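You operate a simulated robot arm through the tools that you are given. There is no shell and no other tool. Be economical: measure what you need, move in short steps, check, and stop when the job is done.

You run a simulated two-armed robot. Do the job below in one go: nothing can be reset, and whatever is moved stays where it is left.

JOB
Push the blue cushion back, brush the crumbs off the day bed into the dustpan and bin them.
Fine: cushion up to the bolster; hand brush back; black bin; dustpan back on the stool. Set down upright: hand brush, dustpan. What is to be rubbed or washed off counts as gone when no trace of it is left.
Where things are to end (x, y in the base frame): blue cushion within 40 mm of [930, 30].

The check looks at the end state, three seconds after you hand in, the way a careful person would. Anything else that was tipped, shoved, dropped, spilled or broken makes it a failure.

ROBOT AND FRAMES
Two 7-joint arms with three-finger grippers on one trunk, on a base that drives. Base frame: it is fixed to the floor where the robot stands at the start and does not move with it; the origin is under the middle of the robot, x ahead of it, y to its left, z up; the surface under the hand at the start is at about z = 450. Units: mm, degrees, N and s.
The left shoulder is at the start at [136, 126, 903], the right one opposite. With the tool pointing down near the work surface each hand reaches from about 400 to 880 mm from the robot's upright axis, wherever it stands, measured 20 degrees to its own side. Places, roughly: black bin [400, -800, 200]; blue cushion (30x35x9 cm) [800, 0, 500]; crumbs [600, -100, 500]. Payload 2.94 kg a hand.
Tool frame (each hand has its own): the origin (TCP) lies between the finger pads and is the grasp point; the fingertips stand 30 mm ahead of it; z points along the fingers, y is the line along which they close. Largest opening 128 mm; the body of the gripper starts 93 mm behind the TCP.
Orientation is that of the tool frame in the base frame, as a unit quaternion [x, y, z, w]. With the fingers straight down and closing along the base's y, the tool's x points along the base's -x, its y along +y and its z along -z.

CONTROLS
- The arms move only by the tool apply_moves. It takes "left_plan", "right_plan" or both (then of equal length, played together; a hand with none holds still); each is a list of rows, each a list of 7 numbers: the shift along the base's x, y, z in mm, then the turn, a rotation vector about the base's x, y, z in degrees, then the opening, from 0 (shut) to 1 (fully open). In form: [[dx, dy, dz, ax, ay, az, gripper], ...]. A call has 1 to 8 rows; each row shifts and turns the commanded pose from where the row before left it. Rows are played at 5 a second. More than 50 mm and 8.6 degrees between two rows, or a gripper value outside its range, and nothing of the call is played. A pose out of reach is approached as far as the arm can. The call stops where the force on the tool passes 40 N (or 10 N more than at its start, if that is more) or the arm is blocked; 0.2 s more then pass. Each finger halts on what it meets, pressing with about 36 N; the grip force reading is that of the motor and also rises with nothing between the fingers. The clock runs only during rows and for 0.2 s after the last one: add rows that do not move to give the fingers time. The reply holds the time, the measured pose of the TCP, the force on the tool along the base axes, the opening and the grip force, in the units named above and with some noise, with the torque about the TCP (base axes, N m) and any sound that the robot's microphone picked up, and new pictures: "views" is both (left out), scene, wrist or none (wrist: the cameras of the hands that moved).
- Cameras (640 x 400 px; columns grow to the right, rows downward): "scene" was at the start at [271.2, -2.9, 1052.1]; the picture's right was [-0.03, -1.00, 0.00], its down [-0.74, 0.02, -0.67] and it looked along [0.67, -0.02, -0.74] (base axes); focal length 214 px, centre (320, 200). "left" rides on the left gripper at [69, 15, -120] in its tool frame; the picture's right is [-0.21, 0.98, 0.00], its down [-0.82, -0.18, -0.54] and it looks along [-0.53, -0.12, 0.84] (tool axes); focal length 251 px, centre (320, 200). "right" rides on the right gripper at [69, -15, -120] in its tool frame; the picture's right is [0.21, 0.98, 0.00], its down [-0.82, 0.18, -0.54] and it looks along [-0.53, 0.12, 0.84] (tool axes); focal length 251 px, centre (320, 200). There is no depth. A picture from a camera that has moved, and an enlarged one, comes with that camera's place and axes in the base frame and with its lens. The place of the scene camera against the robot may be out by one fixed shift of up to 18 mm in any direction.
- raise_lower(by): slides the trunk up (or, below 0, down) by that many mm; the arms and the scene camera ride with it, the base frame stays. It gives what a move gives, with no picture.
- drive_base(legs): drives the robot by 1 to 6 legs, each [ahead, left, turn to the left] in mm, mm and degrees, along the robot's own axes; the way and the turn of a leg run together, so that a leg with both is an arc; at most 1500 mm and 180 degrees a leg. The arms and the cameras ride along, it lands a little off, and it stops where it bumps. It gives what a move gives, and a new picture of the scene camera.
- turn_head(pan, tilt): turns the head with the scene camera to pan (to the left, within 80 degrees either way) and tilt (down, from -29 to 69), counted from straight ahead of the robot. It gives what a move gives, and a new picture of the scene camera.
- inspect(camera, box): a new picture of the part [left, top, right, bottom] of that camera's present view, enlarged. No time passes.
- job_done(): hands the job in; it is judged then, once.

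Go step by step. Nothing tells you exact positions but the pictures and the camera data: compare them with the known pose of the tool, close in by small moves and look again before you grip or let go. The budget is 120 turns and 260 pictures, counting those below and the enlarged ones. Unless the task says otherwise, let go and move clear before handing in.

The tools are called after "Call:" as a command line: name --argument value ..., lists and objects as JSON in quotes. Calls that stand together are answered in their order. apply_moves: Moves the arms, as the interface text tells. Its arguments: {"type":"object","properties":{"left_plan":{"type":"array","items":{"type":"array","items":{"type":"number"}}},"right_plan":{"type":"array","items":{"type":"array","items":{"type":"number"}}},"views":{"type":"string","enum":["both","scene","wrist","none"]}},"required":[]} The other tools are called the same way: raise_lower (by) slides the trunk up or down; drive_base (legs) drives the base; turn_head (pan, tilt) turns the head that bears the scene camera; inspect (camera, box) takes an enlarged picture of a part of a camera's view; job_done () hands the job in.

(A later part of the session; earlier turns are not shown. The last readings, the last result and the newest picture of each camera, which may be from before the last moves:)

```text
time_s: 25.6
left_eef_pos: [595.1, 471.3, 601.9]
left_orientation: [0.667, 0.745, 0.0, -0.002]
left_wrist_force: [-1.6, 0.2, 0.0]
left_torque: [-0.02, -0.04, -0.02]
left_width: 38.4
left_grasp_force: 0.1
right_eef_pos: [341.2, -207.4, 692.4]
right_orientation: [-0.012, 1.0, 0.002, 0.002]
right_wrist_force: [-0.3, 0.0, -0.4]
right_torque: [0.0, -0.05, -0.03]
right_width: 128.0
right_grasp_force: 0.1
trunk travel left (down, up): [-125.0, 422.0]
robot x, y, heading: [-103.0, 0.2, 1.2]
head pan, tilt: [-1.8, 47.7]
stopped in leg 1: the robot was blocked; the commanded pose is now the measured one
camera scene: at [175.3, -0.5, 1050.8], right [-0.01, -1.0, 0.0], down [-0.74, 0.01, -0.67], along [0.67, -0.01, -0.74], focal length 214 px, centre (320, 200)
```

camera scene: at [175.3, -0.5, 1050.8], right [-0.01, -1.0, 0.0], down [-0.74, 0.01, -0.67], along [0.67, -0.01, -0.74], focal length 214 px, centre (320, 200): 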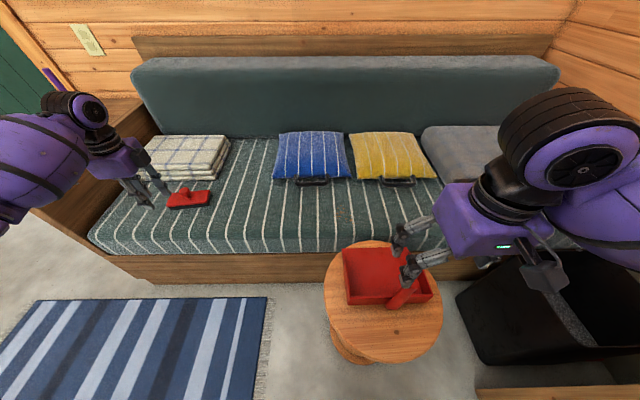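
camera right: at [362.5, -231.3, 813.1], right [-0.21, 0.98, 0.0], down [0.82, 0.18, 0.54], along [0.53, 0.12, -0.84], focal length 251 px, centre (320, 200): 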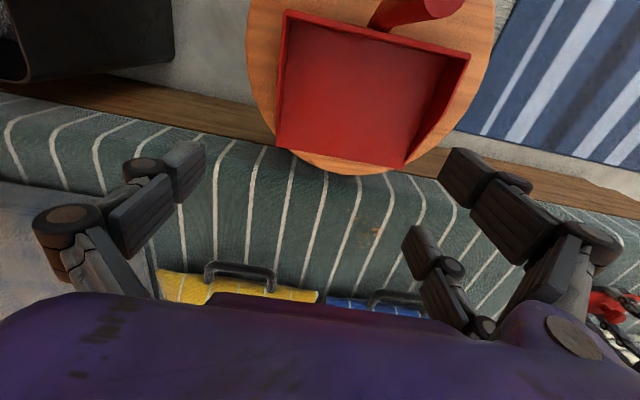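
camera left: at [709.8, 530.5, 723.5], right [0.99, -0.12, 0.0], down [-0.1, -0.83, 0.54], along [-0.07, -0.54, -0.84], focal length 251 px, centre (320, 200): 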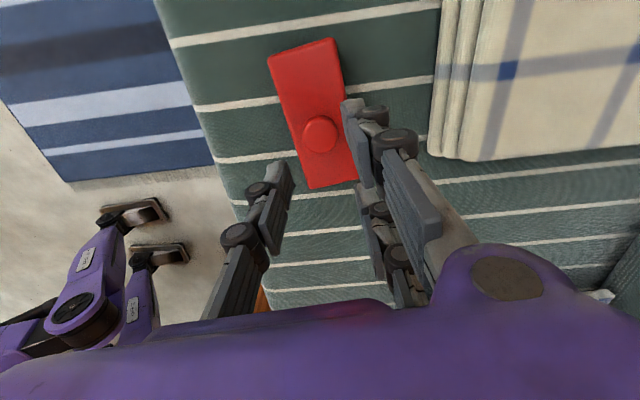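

The brush slipped out of my grip and stayed on the bed, apparently upright, and the base bumped something behind after 103 mm. I ease forward a little and look around before going on.

Call:
drive_base --legs '[[12, 0, -1.2]]'

Call:
turn_head --pan -78 --tilt 45

Call:
turn_head --pan 78 --tilt 45

```text
time_s: 26.4
left_eef_pos: [617.6, 458.3, 599.2]
left_orientation: [0.676, 0.737, -0.003, -0.001]
left_wrist_force: [0.0, 0.0, 0.6]
left_torque: [0.03, -0.01, -0.01]
left_width: 38.2
left_grasp_force: 0.0
right_eef_pos: [349.7, -215.3, 692.9]
right_orientation: [0.001, 1.0, -0.001, 0.002]
right_wrist_force: [0.5, -0.1, -0.1]
right_torque: [0.04, 0.0, 0.01]
right_width: 128.0
right_grasp_force: 0.0
trunk travel left (down, up): [-125.0, 422.0]
robot x, y, heading: [-87.9, -4.7, -0.1]
head pan, tilt: [-1.8, 47.7]
camera scene: at [188.7, -1.7, 1050.4], right [-0.04, -1.0, 0.0], down [-0.74, 0.02, -0.67], along [0.67, -0.03, -0.74], focal length 214 px, centre (320, 200)
```

scene: 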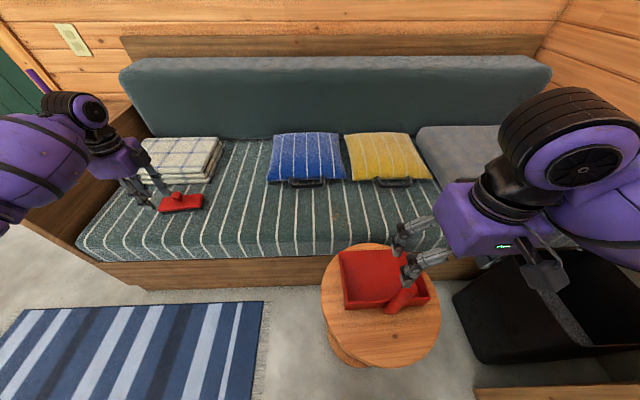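

```text
time_s: 27.9
left_eef_pos: [618.6, 459.2, 598.9]
left_orientation: [0.675, 0.738, -0.002, -0.002]
left_wrist_force: [-0.1, 0.3, 0.1]
left_torque: [0.05, 0.02, 0.03]
left_width: 38.5
left_grasp_force: 0.1
right_eef_pos: [350.1, -215.5, 692.3]
right_orientation: [0.0, 1.0, -0.001, 0.002]
right_wrist_force: [-0.2, -0.9, -0.1]
right_torque: [0.02, 0.01, -0.02]
right_width: 128.2
right_grasp_force: 0.1
trunk travel left (down, up): [-125.0, 422.0]
robot x, y, heading: [-88.4, 0.6, -0.6]
head pan, tilt: [-78.0, 45.0]
camera scene: at [189.9, -19.8, 1058.8], right [-0.25, -0.97, 0.0], down [-0.65, 0.16, -0.74], along [0.72, -0.19, -0.67], focal length 214 px, centre (320, 200)
```

scene: 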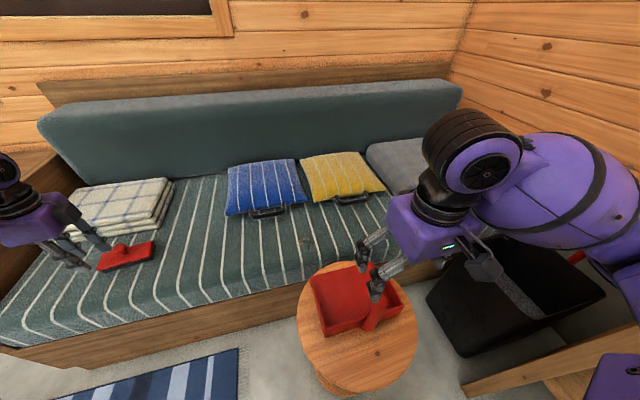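

```text
time_s: 30.3
left_eef_pos: [616.5, 458.6, 600.9]
left_orientation: [0.675, 0.738, -0.002, -0.002]
left_wrist_force: [0.0, -0.2, -0.2]
left_torque: [0.01, 0.01, 0.0]
left_width: 38.3
left_grasp_force: 0.1
right_eef_pos: [351.0, -213.3, 692.8]
right_orientation: [0.0, 1.0, -0.001, 0.002]
right_wrist_force: [0.0, 0.3, 0.2]
right_torque: [0.01, -0.04, 0.01]
right_width: 128.1
right_grasp_force: 0.0
trunk travel left (down, up): [-125.0, 422.0]
robot x, y, heading: [-90.0, -0.9, -0.1]
head pan, tilt: [78.0, 45.0]
camera scene: at [188.5, 25.8, 1058.1], right [0.3, -0.95, 0.0], down [-0.65, -0.2, -0.74], along [0.7, 0.22, -0.68], focal length 214 px, centre (320, 200)
```

scene: 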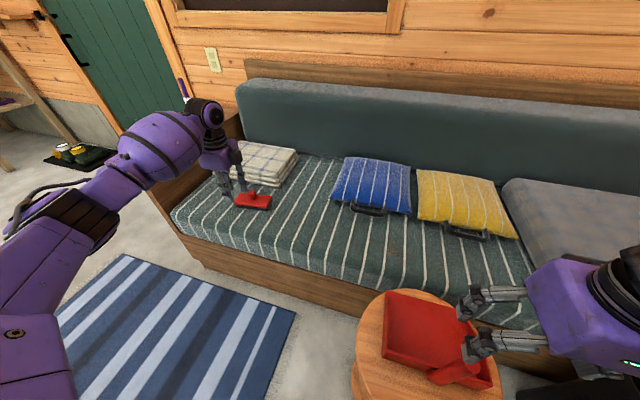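

The head pans slowly, so I repeat the turn to the right. There is a wooden table at the right with things on it that I must check.

Call:
turn_head --pan -80 --tilt 40

Call:
turn_head --pan -80 --tilt 40

Call:
turn_head --pan -80 --tilt 40

```text
time_s: 32.7
left_eef_pos: [617.2, 458.8, 599.0]
left_orientation: [0.674, 0.738, -0.002, -0.001]
left_wrist_force: [0.3, -0.1, 0.5]
left_torque: [-0.05, -0.02, -0.04]
left_width: 38.2
left_grasp_force: 0.1
right_eef_pos: [349.2, -215.5, 691.6]
right_orientation: [0.0, 1.0, -0.001, 0.003]
right_wrist_force: [0.5, 0.0, -0.1]
right_torque: [-0.01, 0.02, -0.03]
right_width: 127.8
right_grasp_force: 0.0
trunk travel left (down, up): [-125.0, 422.0]
robot x, y, heading: [-89.7, 0.6, -0.2]
head pan, tilt: [-80.0, 40.0]
camera scene: at [123.5, -83.0, 1062.1], right [-0.99, -0.17, 0.01], down [-0.11, 0.63, -0.77], along [0.13, -0.76, -0.64], focal length 214 px, centre (320, 200)
```

scene: 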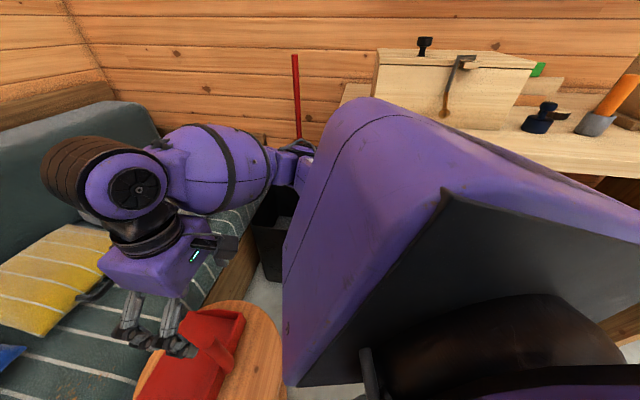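

```text
time_s: 33.3
left_eef_pos: [617.8, 458.3, 599.8]
left_orientation: [0.675, 0.738, -0.002, -0.001]
left_wrist_force: [0.7, 0.3, -0.3]
left_torque: [0.02, 0.03, 0.04]
left_width: 38.5
left_grasp_force: 0.0
right_eef_pos: [348.7, -215.5, 693.2]
right_orientation: [0.0, 1.0, -0.001, 0.004]
right_wrist_force: [-0.4, 0.2, 0.1]
right_torque: [0.03, 0.06, 0.0]
right_width: 127.9
right_grasp_force: 0.1
trunk travel left (down, up): [-125.0, 422.0]
robot x, y, heading: [-89.2, -2.1, -0.5]
head pan, tilt: [-80.0, 40.0]
camera scene: at [123.4, -83.0, 1062.1], right [-0.99, -0.17, 0.01], down [-0.11, 0.63, -0.77], along [0.13, -0.76, -0.64], focal length 214 px, centre (320, 200)
```

scene: 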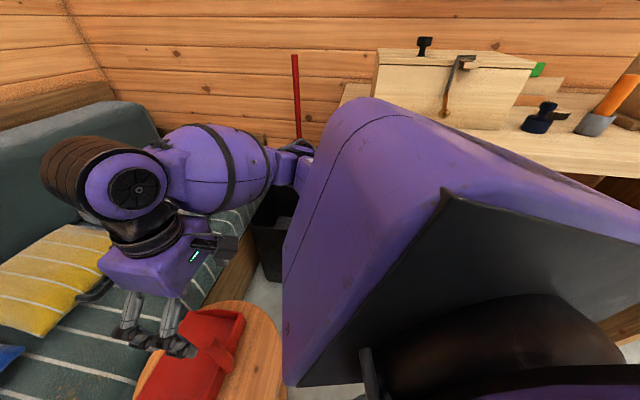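

```text
time_s: 33.9
left_eef_pos: [617.7, 458.1, 599.6]
left_orientation: [0.675, 0.738, -0.002, -0.001]
left_wrist_force: [-0.7, -0.3, -0.2]
left_torque: [0.03, -0.04, -0.03]
left_width: 38.4
left_grasp_force: 0.1
right_eef_pos: [348.9, -215.4, 693.2]
right_orientation: [0.001, 1.0, 0.0, 0.003]
right_wrist_force: [0.1, -0.5, 0.0]
right_torque: [0.01, 0.02, -0.02]
right_width: 128.0
right_grasp_force: 0.0
trunk travel left (down, up): [-125.0, 422.0]
robot x, y, heading: [-90.0, 0.7, -0.4]
head pan, tilt: [-80.0, 40.0]
camera scene: at [123.4, -83.1, 1062.1], right [-0.99, -0.17, 0.01], down [-0.11, 0.63, -0.77], along [0.13, -0.76, -0.64], focal length 214 px, centre (320, 200)
```

scene: 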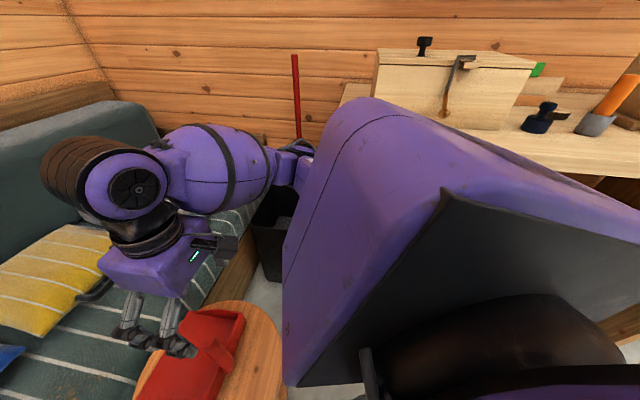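

A workbench with tools stands at my right rear, so I must be careful there. I enlarge the dustpan from this side view.

Call:
inspect --camera "scene" --box '[110, 270, 310, 400]'

Call:
inspect --camera "right" --box '[0, 0, 640, 400]'

Call:
inspect --camera "scene" --box '[200, 150, 330, 300]'

```text
3.08 times, centred on (210, 335) of scene
camera zoom: at [123.4, -83.1, 1062.1], right [-0.99, -0.17, 0.01], down [-0.11, 0.63, -0.77], along [0.13, -0.76, -0.64], focal length 660 px, centre (658, -215)
```

zoom: 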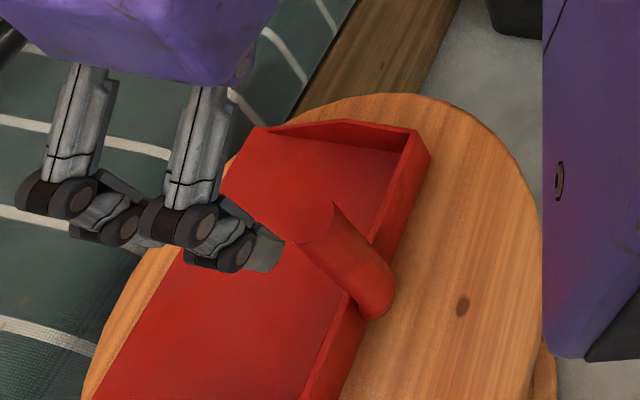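

```text
1.00 times, centred on (320, 200) of right (not enlarged: the box is as wide or as high as the picture)
camera zoom: at [278.8, -229.9, 814.3], right [-0.21, 0.98, 0.0], down [0.82, 0.18, 0.54], along [0.53, 0.11, -0.84], focal length 251 px, centre (320, 200)
```

zoom: 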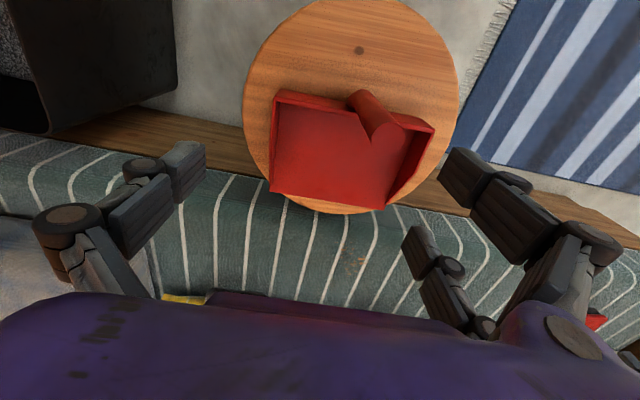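

```text
2.67 times, centred on (265, 225) of scene
camera zoom: at [123.4, -83.1, 1062.1], right [-0.99, -0.17, 0.01], down [-0.11, 0.63, -0.77], along [0.13, -0.76, -0.64], focal length 572 px, centre (467, 133)
```

zoom: 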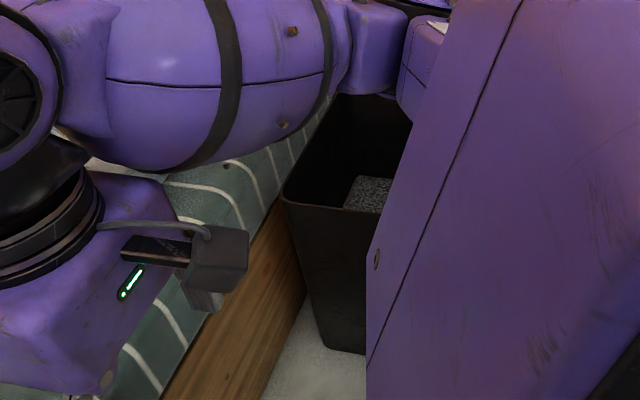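

The handle is a vertical round post at about [333, -173], which is easy to grip from above. I set the head forward again and bring the right hand over the post.

Call:
turn_head --pan -10 --tilt 50

Call:
apply_moves --right_plan '[[-8, 20, 0, 0, 0, 0, 0.8], [-8, 22, 0, 0, 0, 0, 0.8], [0, 0, 0, 0, 0, 0, 0.8]]'

```text
time_s: 35.3
left_eef_pos: [617.6, 458.9, 598.7]
left_orientation: [0.675, 0.738, -0.003, -0.001]
left_wrist_force: [0.2, -0.5, -0.6]
left_torque: [-0.03, 0.04, -0.01]
left_width: 38.4
left_grasp_force: 0.1
right_eef_pos: [349.2, -215.5, 692.5]
right_orientation: [0.0, 1.0, -0.001, 0.002]
right_wrist_force: [0.5, 0.4, -0.4]
right_torque: [0.02, 0.02, 0.04]
right_width: 127.9
right_grasp_force: 0.1
trunk travel left (down, up): [-125.0, 422.0]
robot x, y, heading: [-87.2, -0.4, -0.4]
head pan, tilt: [-10.0, 50.0]
camera scene: at [176.8, -42.1, 1052.2], right [-0.53, -0.84, 0.01], down [-0.62, 0.39, -0.68], along [0.58, -0.37, -0.73], focal length 214 px, centre (320, 200)
```

scene: 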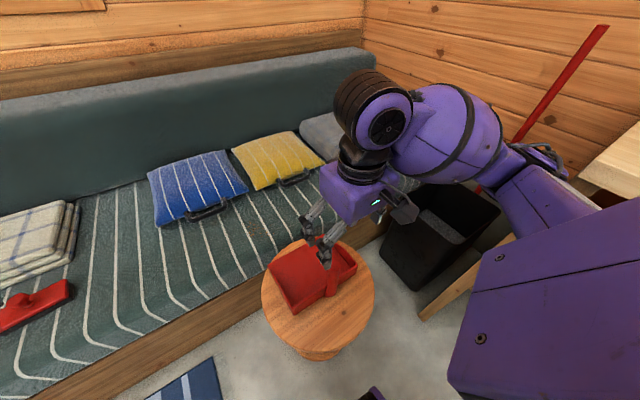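

```text
time_s: 36.1
left_eef_pos: [617.6, 458.3, 599.8]
left_orientation: [0.675, 0.738, -0.002, -0.001]
left_wrist_force: [0.6, 0.5, 0.4]
left_torque: [0.01, 0.01, -0.04]
left_width: 38.4
left_grasp_force: 0.1
right_eef_pos: [349.1, -215.0, 693.5]
right_orientation: [0.0, 1.0, -0.001, 0.003]
right_wrist_force: [-0.6, 0.8, -0.1]
right_torque: [0.02, 0.03, 0.03]
right_width: 102.5
right_grasp_force: 0.1
right hand out of reach, approached as far as the arm can: row 1, 2
trunk travel left (down, up): [-125.0, 422.0]
robot x, y, heading: [-85.4, -0.5, -0.4]
head pan, tilt: [-10.0, 50.0]
camera scene: at [176.6, -42.2, 1052.1], right [-0.54, -0.84, 0.01], down [-0.62, 0.39, -0.68], along [0.58, -0.37, -0.73], focal length 214 px, centre (320, 200)
camera right: at [278.8, -230.0, 814.2], right [-0.21, 0.98, 0.0], down [0.82, 0.18, 0.54], along [0.53, 0.11, -0.84], focal length 251 px, centre (320, 200)
```

scene: 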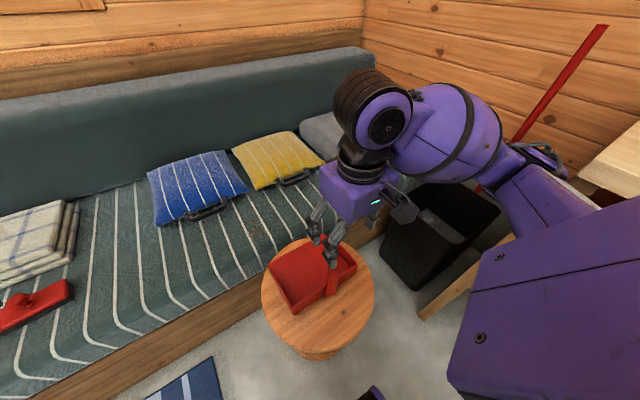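
right: 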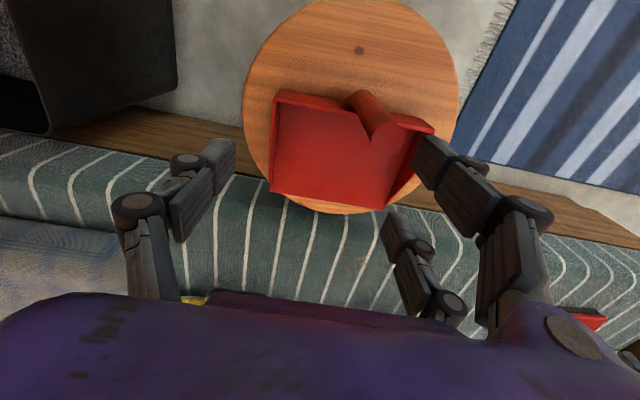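

The right arm is folded to its limit at this height. I raise the trunk by 150 mm, which lets the hand work closer in.

Call:
raise_lower --by 150

Call:
apply_moves --right_plan '[[0, 0, -35, 0, 0, 0, 0.8], [0, 0, -35, 0, 0, 0, 0.8], [0, 0, -35, 0, 0, 0, 0.8], [0, 0, -35, 0, 0, 0, 0.8], [0, 0, 0, 0, 0, 0, 0.8]]'

```text
time_s: 37.9
left_eef_pos: [613.9, 456.7, 754.0]
left_orientation: [0.675, 0.738, -0.001, 0.0]
left_wrist_force: [-0.3, -0.7, -0.5]
left_torque: [-0.01, -0.05, 0.0]
left_width: 38.2
left_grasp_force: 0.3
right_eef_pos: [348.7, -216.3, 845.9]
right_orientation: [0.001, 1.0, 0.0, 0.005]
right_wrist_force: [0.9, 0.5, -0.4]
right_torque: [-0.01, 0.02, -0.04]
right_width: 102.4
right_grasp_force: 0.0
trunk travel left (down, up): [-275.0, 272.0]
robot x, y, heading: [-91.5, -1.0, -0.3]
head pan, tilt: [-10.0, 50.0]
```

```text
time_s: 39.1
left_eef_pos: [614.2, 455.6, 754.9]
left_orientation: [0.676, 0.737, 0.001, 0.002]
left_wrist_force: [-0.2, -0.7, -0.6]
left_torque: [0.01, 0.02, 0.02]
left_width: 38.6
left_grasp_force: 0.1
right_eef_pos: [344.8, -215.8, 706.1]
right_orientation: [-0.001, 1.0, 0.0, 0.005]
right_wrist_force: [0.5, 0.4, -0.3]
right_torque: [0.02, 0.01, 0.01]
right_width: 102.4
right_grasp_force: 0.0
trunk travel left (down, up): [-275.0, 272.0]
robot x, y, heading: [-86.4, 1.1, -0.3]
head pan, tilt: [-10.0, 50.0]
camera scene: at [120.6, -25.0, 1213.2], right [-0.31, -0.95, 0.0], down [-0.75, 0.25, -0.61], along [0.58, -0.19, -0.79], focal length 214 px, centre (320, 200)
camera right: at [274.3, -231.2, 827.0], right [-0.21, 0.98, 0.0], down [0.82, 0.18, 0.55], along [0.54, 0.12, -0.84], focal length 251 px, centre (320, 200)
```

scene: 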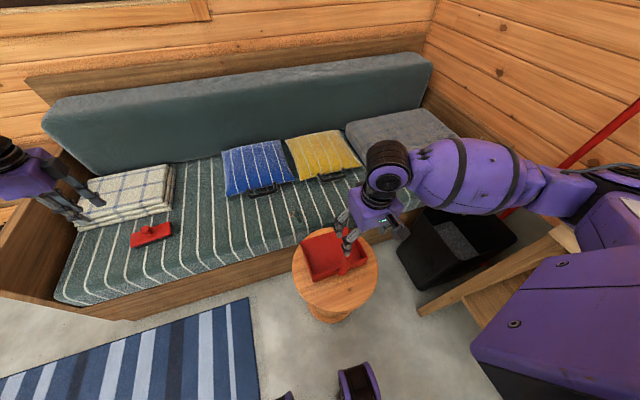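
right: 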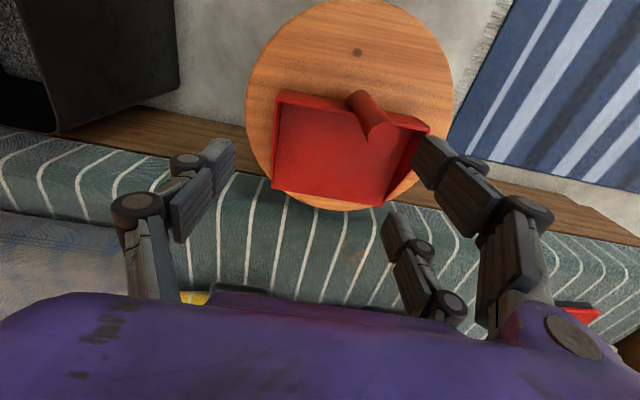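

The post is at about [335, -167] with its top near z = 610. I move above it.

Call:
apply_moves --right_plan '[[-5, 24, 0, 0, 0, 0, 0.8], [-5, 24, 0, 0, 0, 0, 0.8], [0, 0, -15, 0, 0, 0, 0.8], [0, 0, 0, 0, 0, 0, 0.8]]' --views "wrist"

```text
time_s: 40.1
left_eef_pos: [614.5, 455.9, 754.7]
left_orientation: [0.676, 0.737, 0.001, 0.0]
left_wrist_force: [-0.7, -0.7, 0.4]
left_torque: [0.0, -0.01, 0.02]
left_width: 38.2
left_grasp_force: 0.1
right_eef_pos: [335.6, -167.6, 692.4]
right_orientation: [0.001, 1.0, -0.001, 0.005]
right_wrist_force: [0.6, -0.7, -1.4]
right_torque: [-0.02, -0.01, 0.02]
right_width: 102.3
right_grasp_force: 0.2
trunk travel left (down, up): [-275.0, 272.0]
robot x, y, heading: [-89.7, 0.5, -0.3]
head pan, tilt: [-10.0, 50.0]
camera right: at [263.3, -182.3, 813.6], right [-0.21, 0.98, 0.0], down [0.82, 0.18, 0.55], along [0.54, 0.12, -0.84], focal length 251 px, centre (320, 200)
```

right: 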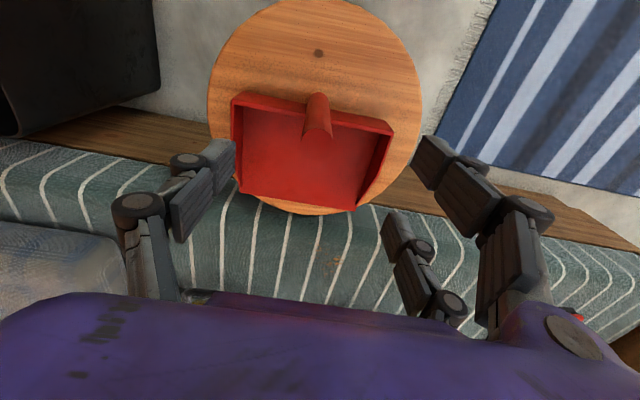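

The post is centred sideways and about 7 mm nearer to me. I shift and go down around it.

Call:
apply_moves --right_plan '[[-7, 0, -20, 0, -0.5, 0, 0.8], [0, 0, -35, 0, 0, 0, 0.8], [0, 0, -35, 0, 0, 0, 0.8], [0, 0, -30, 0, 0, 0, 0.8], [0, 0, 0, 0, 0, 0, 0.8]]' --views "both"

```text
time_s: 41.3
left_eef_pos: [614.9, 458.2, 754.8]
left_orientation: [0.675, 0.738, 0.001, 0.0]
left_wrist_force: [0.4, -0.4, -0.2]
left_torque: [0.01, 0.0, -0.02]
left_width: 38.5
left_grasp_force: 0.0
right_eef_pos: [330.8, -166.2, 572.4]
right_orientation: [0.0, 1.0, 0.0, 0.01]
right_wrist_force: [-0.4, 0.0, 0.2]
right_torque: [-0.01, -0.02, -0.03]
right_width: 102.7
right_grasp_force: 0.0
trunk travel left (down, up): [-275.0, 272.0]
robot x, y, heading: [-87.2, -0.5, -0.6]
head pan, tilt: [-10.0, 50.0]
camera scene: at [125.3, -15.4, 1216.2], right [-0.18, -0.98, 0.0], down [-0.75, 0.14, -0.64], along [0.63, -0.12, -0.77], focal length 214 px, centre (320, 200)
camera right: at [258.4, -181.4, 693.0], right [-0.21, 0.98, 0.0], down [0.81, 0.18, 0.56], along [0.54, 0.12, -0.83], focal length 251 px, centre (320, 200)
```

scene: 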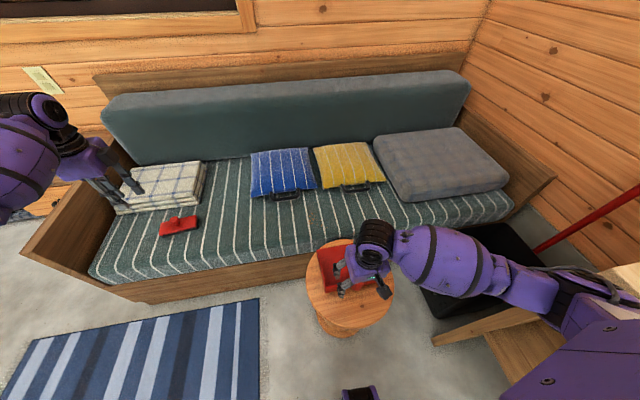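
right: 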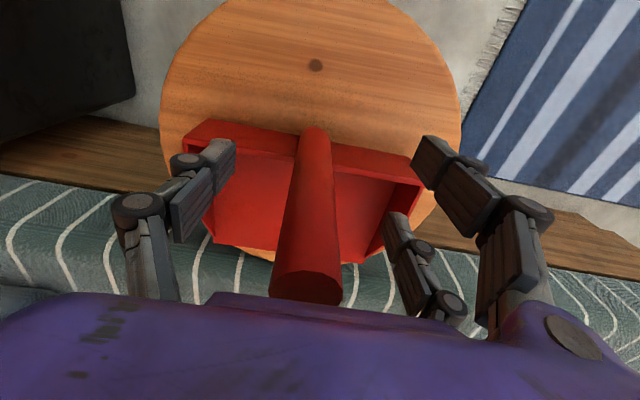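

The post stands between the fingers, with its top about 30 mm below the palm. I close.

Call:
apply_moves --right_plan '[[0, 0, 0, 0, 0, 0, 0.4], [0, 0, 0, 0, 0, 0, 0.1], [0, 0, 0, 0, 0, 0, 0.1], [0, 0, 0, 0, 0, 0, 0.1], [0, 0, 0, 0, 0, 0, 0.1]]' --views "wrist"

```text
time_s: 42.5
left_eef_pos: [613.4, 455.4, 754.1]
left_orientation: [0.675, 0.737, 0.001, 0.0]
left_wrist_force: [0.0, 0.2, 0.0]
left_torque: [-0.05, 0.0, 0.01]
left_width: 38.1
left_grasp_force: 0.0
right_eef_pos: [330.8, -166.5, 572.5]
right_orientation: [0.001, 1.0, 0.0, 0.009]
right_wrist_force: [-0.1, -1.1, -0.1]
right_torque: [-0.02, 0.0, 0.0]
right_width: 13.4
right_grasp_force: 0.5
trunk travel left (down, up): [-275.0, 272.0]
robot x, y, heading: [-89.2, -2.8, -0.4]
head pan, tilt: [-10.0, 50.0]
camera right: at [258.3, -181.5, 693.2], right [-0.21, 0.98, 0.0], down [0.81, 0.18, 0.56], along [0.54, 0.12, -0.83], focal length 251 px, centre (320, 200)
```

right: 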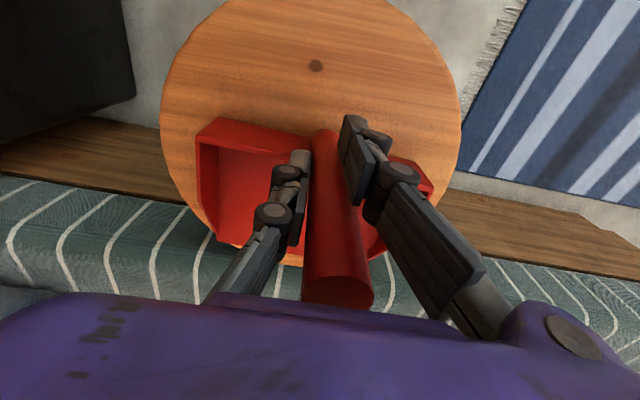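

The fingers went to 13 mm without any grip force, so they closed beside the post. I enlarge to see where it is.

Call:
inspect --camera "right" --box '[200, 100, 440, 310]'

Call:
turn_head --pan -10 --tilt 60

Call:
inspect --camera "scene" --box '[270, 180, 430, 340]'

```text
1.90 times, centred on (320, 205) of right
camera zoom: at [258.3, -181.5, 693.2], right [-0.21, 0.98, 0.0], down [0.81, 0.18, 0.56], along [0.54, 0.12, -0.83], focal length 479 px, centre (320, 190)
```

zoom: 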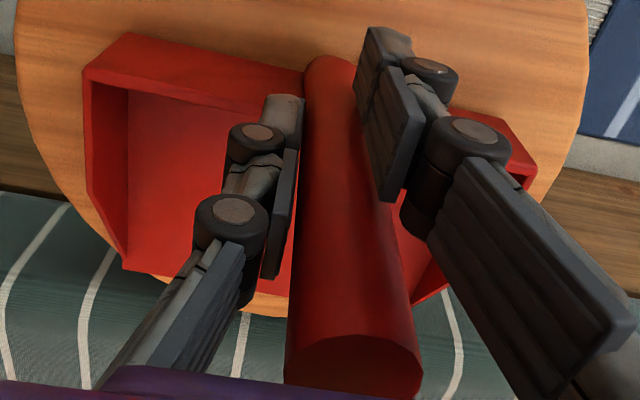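

```text
time_s: 43.2
left_eef_pos: [614.6, 456.4, 755.4]
left_orientation: [0.676, 0.737, 0.001, 0.001]
left_wrist_force: [0.6, 0.2, 0.2]
left_torque: [0.01, 0.0, 0.0]
left_width: 38.3
left_grasp_force: 0.0
right_eef_pos: [330.2, -165.2, 572.9]
right_orientation: [0.0, 1.0, 0.0, 0.01]
right_wrist_force: [0.5, -0.7, -0.1]
right_torque: [-0.02, -0.01, -0.01]
right_width: 13.3
right_grasp_force: 0.1
trunk travel left (down, up): [-275.0, 272.0]
robot x, y, heading: [-91.6, -0.3, -0.7]
head pan, tilt: [-10.0, 60.0]
camera scene: at [115.2, -13.6, 1203.6], right [-0.18, -0.98, 0.0], down [-0.85, 0.15, -0.5], along [0.49, -0.09, -0.87], focal length 214 px, centre (320, 200)
```

scene: 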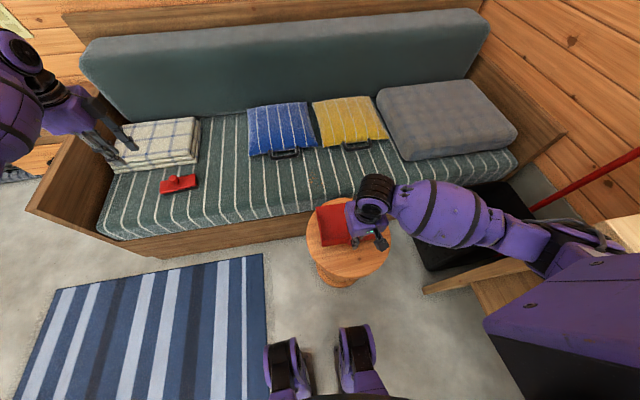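

```text
2.50 times, centred on (350, 260) of scene
camera zoom: at [115.2, -13.6, 1203.6], right [-0.18, -0.98, 0.0], down [-0.85, 0.15, -0.5], along [0.49, -0.09, -0.87], focal length 536 px, centre (245, 50)
```

zoom: 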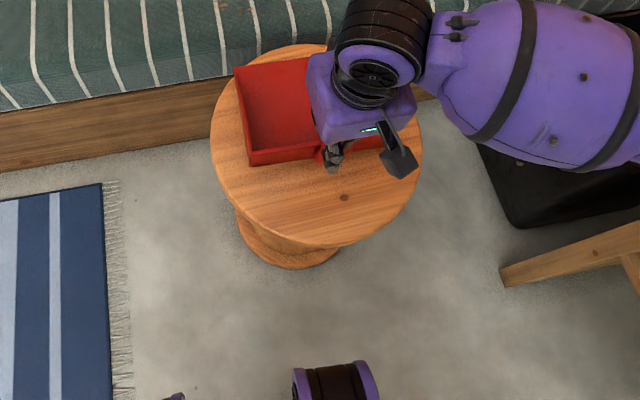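

The post lies on my side of the fingers, about 20 mm closer in than I set. I open, go up, raise the trunk another 120 mm for room and come back nearer.

Call:
apply_moves --right_plan '[[0, 0, 0, 0, 0, 0, 0.4], [0, 0, 0, 0, 0, 0, 0.8], [0, 0, 0, 0, 0, 0, 0.8]]' --views "none"

Call:
raise_lower --by 120

Call:
apply_moves --right_plan '[[-8, 0, -10, 0, 0, 0, 0.8], [-8, 0, -10, 0, 0, 0, 0.8], [0, 0, 0, 0, 0, 0, 0.8]]' --views "wrist"

```text
time_s: 44.0
left_eef_pos: [614.7, 455.7, 754.7]
left_orientation: [0.676, 0.737, 0.001, 0.001]
left_wrist_force: [0.1, 0.4, 0.0]
left_torque: [-0.01, 0.0, 0.0]
left_width: 38.3
left_grasp_force: 0.1
right_eef_pos: [330.2, -166.3, 572.7]
right_orientation: [0.001, 1.0, 0.001, 0.009]
right_wrist_force: [-0.5, -0.5, -0.2]
right_torque: [0.0, -0.04, -0.01]
right_width: 102.3
right_grasp_force: 0.0
trunk travel left (down, up): [-275.0, 272.0]
robot x, y, heading: [-88.0, 1.6, -0.4]
head pan, tilt: [-10.0, 60.0]
```

```text
time_s: 45.5
left_eef_pos: [614.8, 456.1, 873.9]
left_orientation: [0.676, 0.737, 0.0, 0.0]
left_wrist_force: [1.1, 0.7, 0.7]
left_torque: [0.02, 0.01, 0.02]
left_width: 38.5
left_grasp_force: 0.0
right_eef_pos: [330.9, -168.0, 690.7]
right_orientation: [0.001, 1.0, 0.001, 0.009]
right_wrist_force: [0.6, -0.3, 1.0]
right_torque: [0.03, -0.04, 0.0]
right_width: 102.2
right_grasp_force: 0.0
trunk travel left (down, up): [-395.0, 152.0]
robot x, y, heading: [-89.2, 1.0, -0.2]
head pan, tilt: [-10.0, 60.0]
```

```text
time_s: 46.3
left_eef_pos: [614.6, 456.2, 874.8]
left_orientation: [0.675, 0.737, 0.001, 0.001]
left_wrist_force: [-0.1, 0.4, 0.2]
left_torque: [-0.03, 0.01, 0.02]
left_width: 38.4
left_grasp_force: 0.1
right_eef_pos: [313.3, -168.9, 671.1]
right_orientation: [0.001, 1.0, 0.0, 0.01]
right_wrist_force: [0.4, 0.6, -0.1]
right_torque: [0.0, -0.01, 0.02]
right_width: 102.5
right_grasp_force: 0.1
trunk travel left (down, up): [-395.0, 152.0]
robot x, y, heading: [-89.5, -0.4, -0.1]
head pan, tilt: [-10.0, 60.0]
camera right: at [241.4, -183.6, 791.3], right [-0.21, 0.98, 0.0], down [0.81, 0.18, 0.56], along [0.54, 0.12, -0.83], focal length 251 px, centre (320, 200)
```

right: 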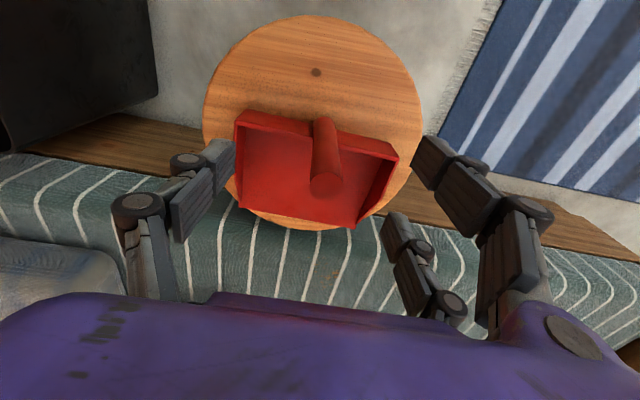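

Triangulated: post at [323, -164], top z = 640. I centre on it and go down again.

Call:
apply_moves --right_plan '[[9, 4, -20, 0, -1, 0, 0.8], [0, 0, -30, 0, 0, 0, 0.8], [0, 0, -30, 0, 0, 0, 0.8], [0, 0, -18, 0, 0, 0, 0.8], [0, 0, 0, 0, 0, 0, 0.8]]' --views "wrist"

```text
time_s: 47.5
left_eef_pos: [614.8, 456.5, 874.2]
left_orientation: [0.675, 0.738, 0.0, 0.0]
left_wrist_force: [0.4, 0.3, -0.1]
left_torque: [0.02, -0.01, 0.0]
left_width: 38.5
left_grasp_force: 0.3
right_eef_pos: [322.3, -165.4, 569.9]
right_orientation: [0.001, 1.0, 0.0, 0.019]
right_wrist_force: [0.1, 0.3, -0.1]
right_torque: [0.02, 0.0, 0.03]
right_width: 102.2
right_grasp_force: 0.1
trunk travel left (down, up): [-395.0, 152.0]
robot x, y, heading: [-85.2, -1.1, -0.4]
head pan, tilt: [-10.0, 60.0]
camera right: at [248.0, -180.0, 688.6], right [-0.21, 0.98, -0.01], down [0.8, 0.18, 0.57], along [0.56, 0.12, -0.82], focal length 251 px, centre (320, 200)
```

right: 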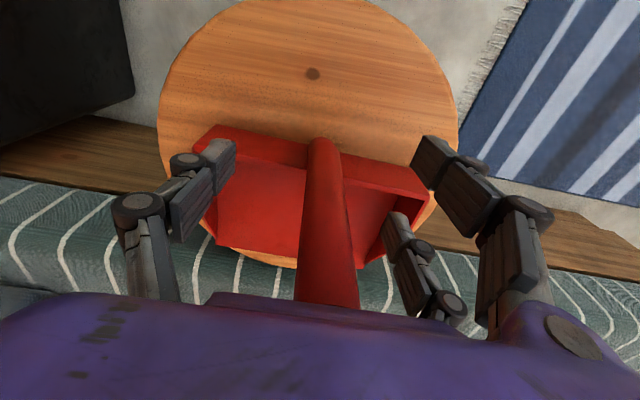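

I correct the 2° tilt and a few millimetres sideways, then close.

Call:
apply_moves --right_plan '[[0, 4, 0, 0, 2.1, 0, 0.8], [0, 0, 0, 0, 0, 0, 0.4], [0, 0, 0, 0, 0, 0, 0.1], [0, 0, 0, 0, 0, 0, 0.1], [0, 0, 0, 0, 0, 0, 0.1]]' --views "wrist"

```text
time_s: 48.7
left_eef_pos: [615.9, 455.5, 874.6]
left_orientation: [0.676, 0.737, 0.001, 0.0]
left_wrist_force: [0.4, -0.2, -0.7]
left_torque: [0.02, -0.04, 0.01]
left_width: 38.3
left_grasp_force: 0.1
right_eef_pos: [322.7, -160.5, 570.5]
right_orientation: [0.001, 1.0, 0.0, -0.001]
right_wrist_force: [-0.1, 0.8, 0.9]
right_torque: [0.03, -0.01, 0.01]
right_width: 12.7
right_grasp_force: 0.2
trunk travel left (down, up): [-395.0, 152.0]
robot x, y, heading: [-90.5, 2.2, -0.5]
head pan, tilt: [-10.0, 60.0]
camera right: at [252.7, -175.6, 692.3], right [-0.21, 0.98, 0.0], down [0.82, 0.18, 0.54], along [0.53, 0.12, -0.84], focal length 251 px, centre (320, 200)
```

right: 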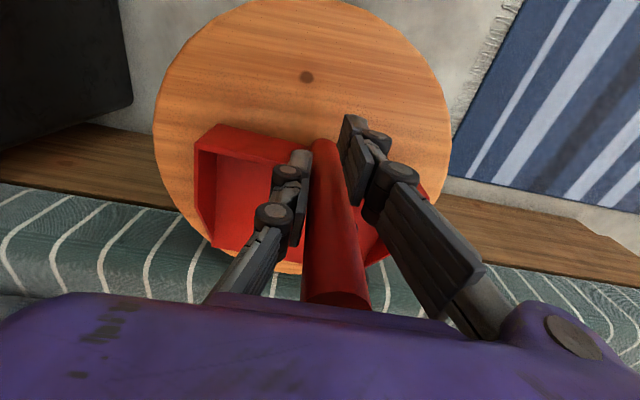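

The view suggests that the post is between the fingers although the grip stopped at the 0.1 I commanded. I test by closing fully.

Call:
apply_moves --right_plan '[[0, 0, 0, 0, 0, 0, 0], [0, 0, 0, 0, 0, 0, 0]]' --views "none"

Call:
inspect --camera "right" --box '[220, 100, 420, 310]'

```text
time_s: 49.3
left_eef_pos: [615.5, 456.1, 875.0]
left_orientation: [0.675, 0.738, 0.0, 0.001]
left_wrist_force: [0.3, -0.9, 0.1]
left_torque: [-0.02, -0.01, -0.01]
left_width: 38.3
left_grasp_force: 0.0
right_eef_pos: [323.1, -159.2, 571.8]
right_orientation: [0.001, 1.0, 0.0, -0.002]
right_wrist_force: [0.4, 0.4, 0.8]
right_torque: [0.0, -0.01, 0.04]
right_width: 0.3
right_grasp_force: 3.7
trunk travel left (down, up): [-395.0, 152.0]
robot x, y, heading: [-86.5, 1.0, -0.4]
head pan, tilt: [-10.0, 60.0]
```

```text
1.90 times, centred on (320, 205) of right
camera zoom: at [252.7, -175.6, 692.3], right [-0.21, 0.98, 0.0], down [0.82, 0.18, 0.54], along [0.53, 0.12, -0.84], focal length 479 px, centre (320, 190)
```

zoom: 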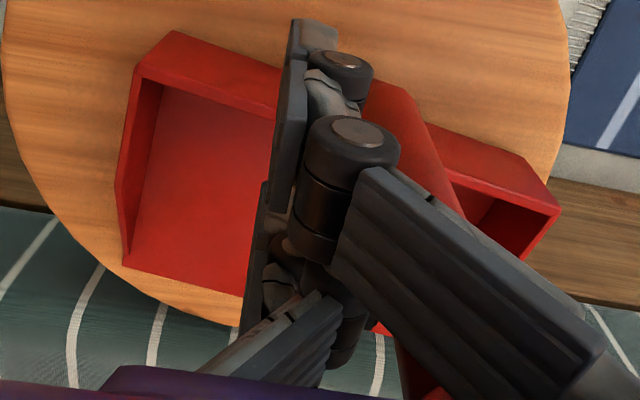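

With the fingers shut it is clear: the post is on the far side of the fingers (greater x), and the pan has turned slightly. I lift clear, open, and look again.

Call:
apply_moves --right_plan '[[-2, 0, 30, 0, 0, 0, 0], [0, 0, 40, 0, 0, 0, 0], [0, 0, 45, 0, 0, 0, 0], [0, 0, 0, 0, 0, 0, 0.8], [0, 0, 0, 0, 0, 0, 0.8], [0, 0, 0, 0, 0, 0, 0.8]]' --views "wrist"

Call:
inspect --camera "right" --box '[200, 60, 440, 260]'

```text
time_s: 50.7
left_eef_pos: [615.2, 456.0, 874.6]
left_orientation: [0.676, 0.737, 0.0, 0.0]
left_wrist_force: [0.5, -0.6, -0.3]
left_torque: [-0.02, 0.0, 0.0]
left_width: 38.3
left_grasp_force: 0.1
right_eef_pos: [319.4, -162.7, 688.2]
right_orientation: [0.001, 1.0, 0.001, 0.0]
right_wrist_force: [0.4, 0.7, -0.3]
right_torque: [0.02, 0.0, 0.01]
right_width: 91.7
right_grasp_force: 0.1
trunk travel left (down, up): [-395.0, 152.0]
robot x, y, heading: [-88.0, -1.3, -0.2]
head pan, tilt: [-10.0, 60.0]
camera right: at [249.3, -177.6, 809.4], right [-0.21, 0.98, 0.0], down [0.82, 0.18, 0.54], along [0.53, 0.12, -0.84], focal length 251 px, centre (320, 200)
```

right: 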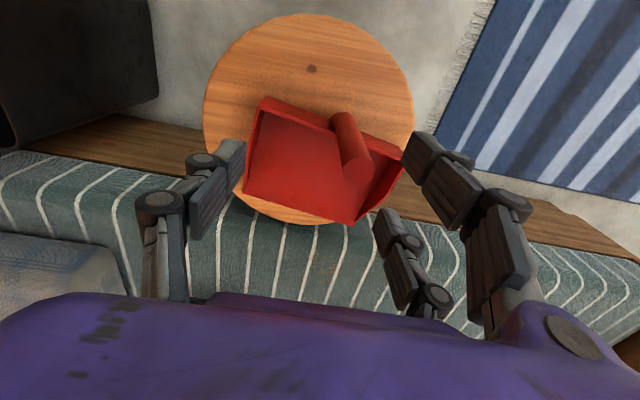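

```text
2.00 times, centred on (320, 160) of right
camera zoom: at [249.3, -177.6, 809.4], right [-0.21, 0.98, 0.0], down [0.82, 0.18, 0.54], along [0.53, 0.12, -0.84], focal length 503 px, centre (320, 280)
```

zoom: 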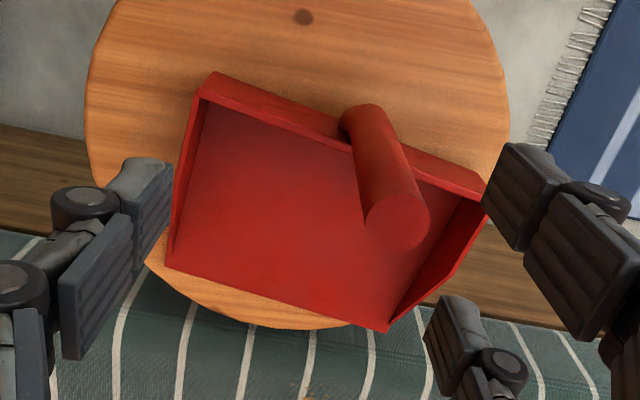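

Now it is consistent: the post top is near z = 590, the post at about [347, -116], about 30 mm thick, and the stool top near z = 415. I move over it and check again just above.

Call:
apply_moves --right_plan '[[14, 23, -20, 0, 0, 0, 0.8], [14, 23, -20, 0, 0, 0, 0.8], [0, 0, -10, 0, 0, 0, 0.8], [0, 0, 0, 0, 0, 0, 0.8]]' --views "wrist"

```text
time_s: 51.7
left_eef_pos: [615.1, 456.3, 874.7]
left_orientation: [0.676, 0.737, 0.001, 0.001]
left_wrist_force: [-0.5, -0.3, -0.4]
left_torque: [-0.01, -0.03, -0.02]
left_width: 38.3
left_grasp_force: 0.0
right_eef_pos: [349.8, -114.4, 634.7]
right_orientation: [0.001, 1.0, 0.0, 0.0]
right_wrist_force: [0.9, 0.4, 0.9]
right_torque: [0.0, 0.0, 0.0]
right_width: 102.2
right_grasp_force: 0.2
trunk travel left (down, up): [-395.0, 152.0]
robot x, y, heading: [-89.6, -1.9, -0.4]
head pan, tilt: [-10.0, 60.0]
camera right: at [279.5, -129.9, 757.3], right [-0.21, 0.98, 0.0], down [0.82, 0.18, 0.54], along [0.53, 0.12, -0.84], focal length 251 px, centre (320, 200)
```

right: 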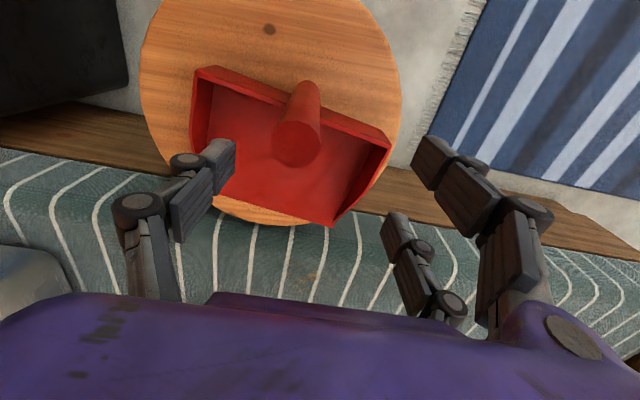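

Triangulating between the last two views gives the post at [324, -131] with its top at z = 642, so my deep grasp probably squeezed it out near the finger links. I lift, centre exactly and grip only the top of the post with the pads.

Call:
apply_moves --right_plan '[[0, 0, 30, 0, 0, 0, 0.8], [0, 0, 30, 0, 0, 0, 0.8], [-13, -8, 0, 0, 0, 0, 0.8], [-13, -8, 0, 0, 0, 0, 0.8], [0, 0, 0, 0, 0, 0, 0.8]]' --views "wrist"

Call:
inspect --camera "right" --box '[220, 60, 420, 240]'

```text
time_s: 52.9
left_eef_pos: [615.3, 456.4, 875.2]
left_orientation: [0.675, 0.737, 0.0, 0.001]
left_wrist_force: [0.8, 0.1, 0.2]
left_torque: [0.0, 0.02, -0.01]
left_width: 38.5
left_grasp_force: 0.1
right_eef_pos: [322.8, -130.5, 696.9]
right_orientation: [0.001, 1.0, 0.0, 0.0]
right_wrist_force: [-0.2, 0.0, 0.0]
right_torque: [0.02, 0.01, 0.01]
right_width: 102.5
right_grasp_force: 0.1
trunk travel left (down, up): [-395.0, 152.0]
robot x, y, heading: [-86.5, 0.4, -0.3]
head pan, tilt: [-10.0, 60.0]
camera right: at [252.8, -145.4, 818.4], right [-0.21, 0.98, 0.0], down [0.82, 0.18, 0.54], along [0.53, 0.12, -0.84], focal length 251 px, centre (320, 200)
```

right: 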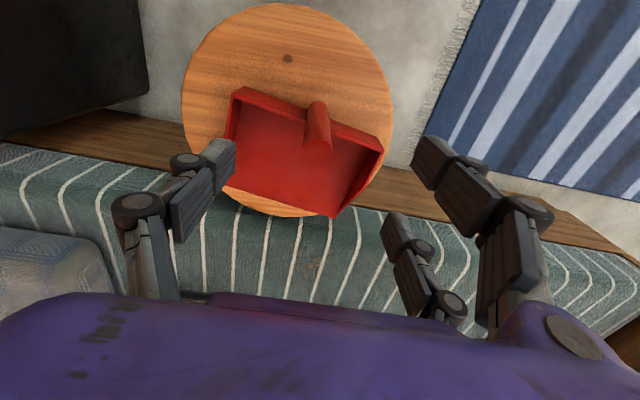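

```text
2.22 times, centred on (320, 150) of right
camera zoom: at [252.8, -145.4, 818.4], right [-0.21, 0.98, 0.0], down [0.82, 0.18, 0.54], along [0.53, 0.12, -0.84], focal length 559 px, centre (320, 311)
```

zoom: 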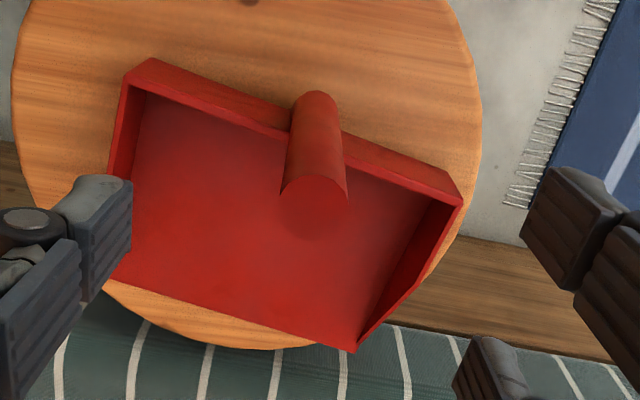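

The views agree: post at [323, -131], top about z = 645. I go down to TCP z = 622 and close in steps.

Call:
apply_moves --right_plan '[[0, 0, -35, 0, 0, 0, 0.8], [0, 0, -30, 0, 0, 0, 0.8], [0, 0, -10, 0, 0, 0, 0.6], [0, 0, 0, 0, 0, 0, 0.4], [0, 0, 0, 0, 0, 0, 0.25], [0, 0, 0, 0, 0, 0, 0.25]]' --views "wrist"

Call:
inspect --camera "right" --box '[220, 80, 420, 270]'

```text
time_s: 54.3
left_eef_pos: [613.5, 455.9, 875.1]
left_orientation: [0.676, 0.737, 0.001, 0.001]
left_wrist_force: [-0.3, -0.6, -0.1]
left_torque: [0.01, 0.0, 0.03]
left_width: 38.8
left_grasp_force: 0.1
right_eef_pos: [322.8, -129.8, 623.9]
right_orientation: [0.001, 1.0, 0.0, 0.001]
right_wrist_force: [0.2, -0.1, -0.4]
right_torque: [0.01, -0.01, -0.01]
right_width: 31.9
right_grasp_force: 0.0
trunk travel left (down, up): [-395.0, 152.0]
robot x, y, heading: [-91.1, -2.8, -0.3]
head pan, tilt: [-10.0, 60.0]
camera right: at [252.3, -144.9, 744.2], right [-0.21, 0.98, 0.0], down [0.82, 0.18, 0.54], along [0.53, 0.12, -0.84], focal length 251 px, centre (320, 200)
```

right: 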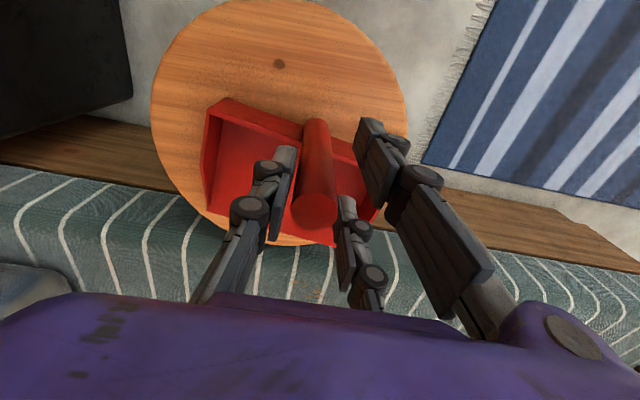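

```text
2.11 times, centred on (320, 175) of right
camera zoom: at [252.3, -144.9, 744.2], right [-0.21, 0.98, 0.0], down [0.82, 0.18, 0.54], along [0.53, 0.12, -0.84], focal length 529 px, centre (320, 253)
```

zoom: 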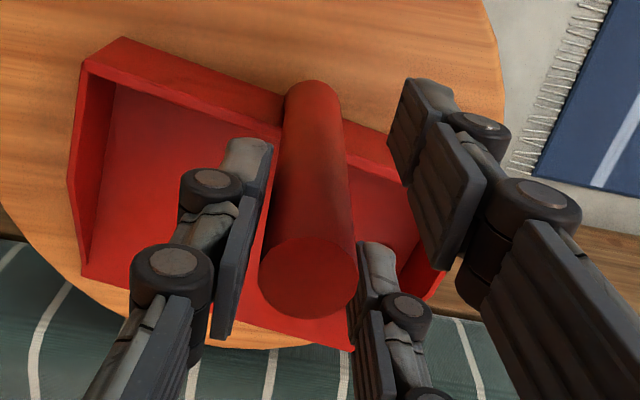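

I now see the gripper really has three fingers: one thumb opposite two fingers about 56 mm apart, so the thin post slipped through the gap between the two. I shift 15 mm in x so that the post lies between the thumb and one finger, and close there.

Call:
apply_moves --right_plan '[[0, 0, 0, 0, 0, 0, 0.6], [5, 0, 0, 0, 0, 0, 0.8], [5, 0, -8, 0, 0, 0, 0.8], [5, 0, -10, 0, 0, 0, 0.6], [0, 0, 0, 0, 0, 0, 0.3], [0, 0, 0, 0, 0, 0, 0.12], [0, 0, 0, 0, 0, 0, 0.12]]' --views "wrist"

Call:
inspect --camera "right" --box '[220, 80, 420, 270]'

```text
time_s: 55.9
left_eef_pos: [614.9, 456.0, 874.3]
left_orientation: [0.676, 0.737, 0.001, 0.0]
left_wrist_force: [-0.8, -0.4, 0.1]
left_torque: [-0.06, -0.01, 0.04]
left_width: 38.3
left_grasp_force: 0.0
right_eef_pos: [338.4, -130.6, 605.2]
right_orientation: [0.001, 1.0, 0.001, 0.0]
right_wrist_force: [0.4, 0.3, -0.3]
right_torque: [-0.12, -0.06, 0.0]
right_width: 21.7
right_grasp_force: 36.3
trunk travel left (down, up): [-395.0, 152.0]
robot x, y, heading: [-91.0, -1.2, -0.5]
head pan, tilt: [-10.0, 60.0]
camera right: at [268.2, -144.9, 726.8], right [-0.21, 0.98, 0.0], down [0.82, 0.18, 0.54], along [0.53, 0.12, -0.84], focal length 251 px, centre (320, 200)
```

right: 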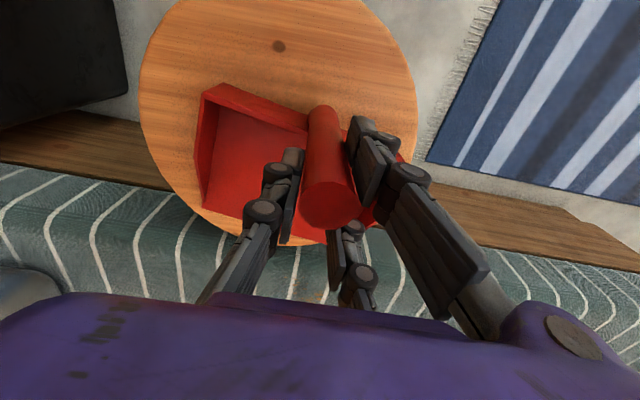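

```text
2.11 times, centred on (320, 175) of right
camera zoom: at [268.2, -144.9, 726.8], right [-0.21, 0.98, 0.0], down [0.82, 0.18, 0.54], along [0.53, 0.12, -0.84], focal length 529 px, centre (320, 253)
```

zoom: 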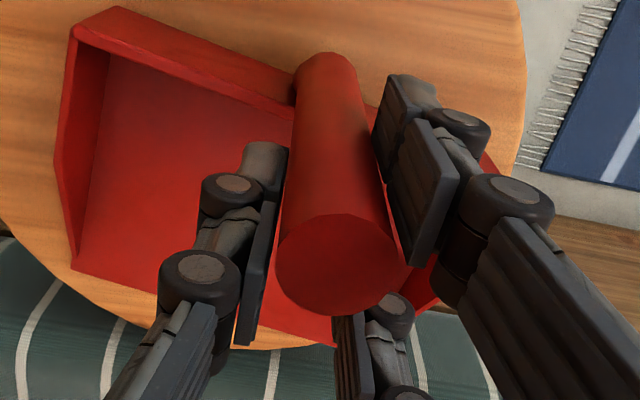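

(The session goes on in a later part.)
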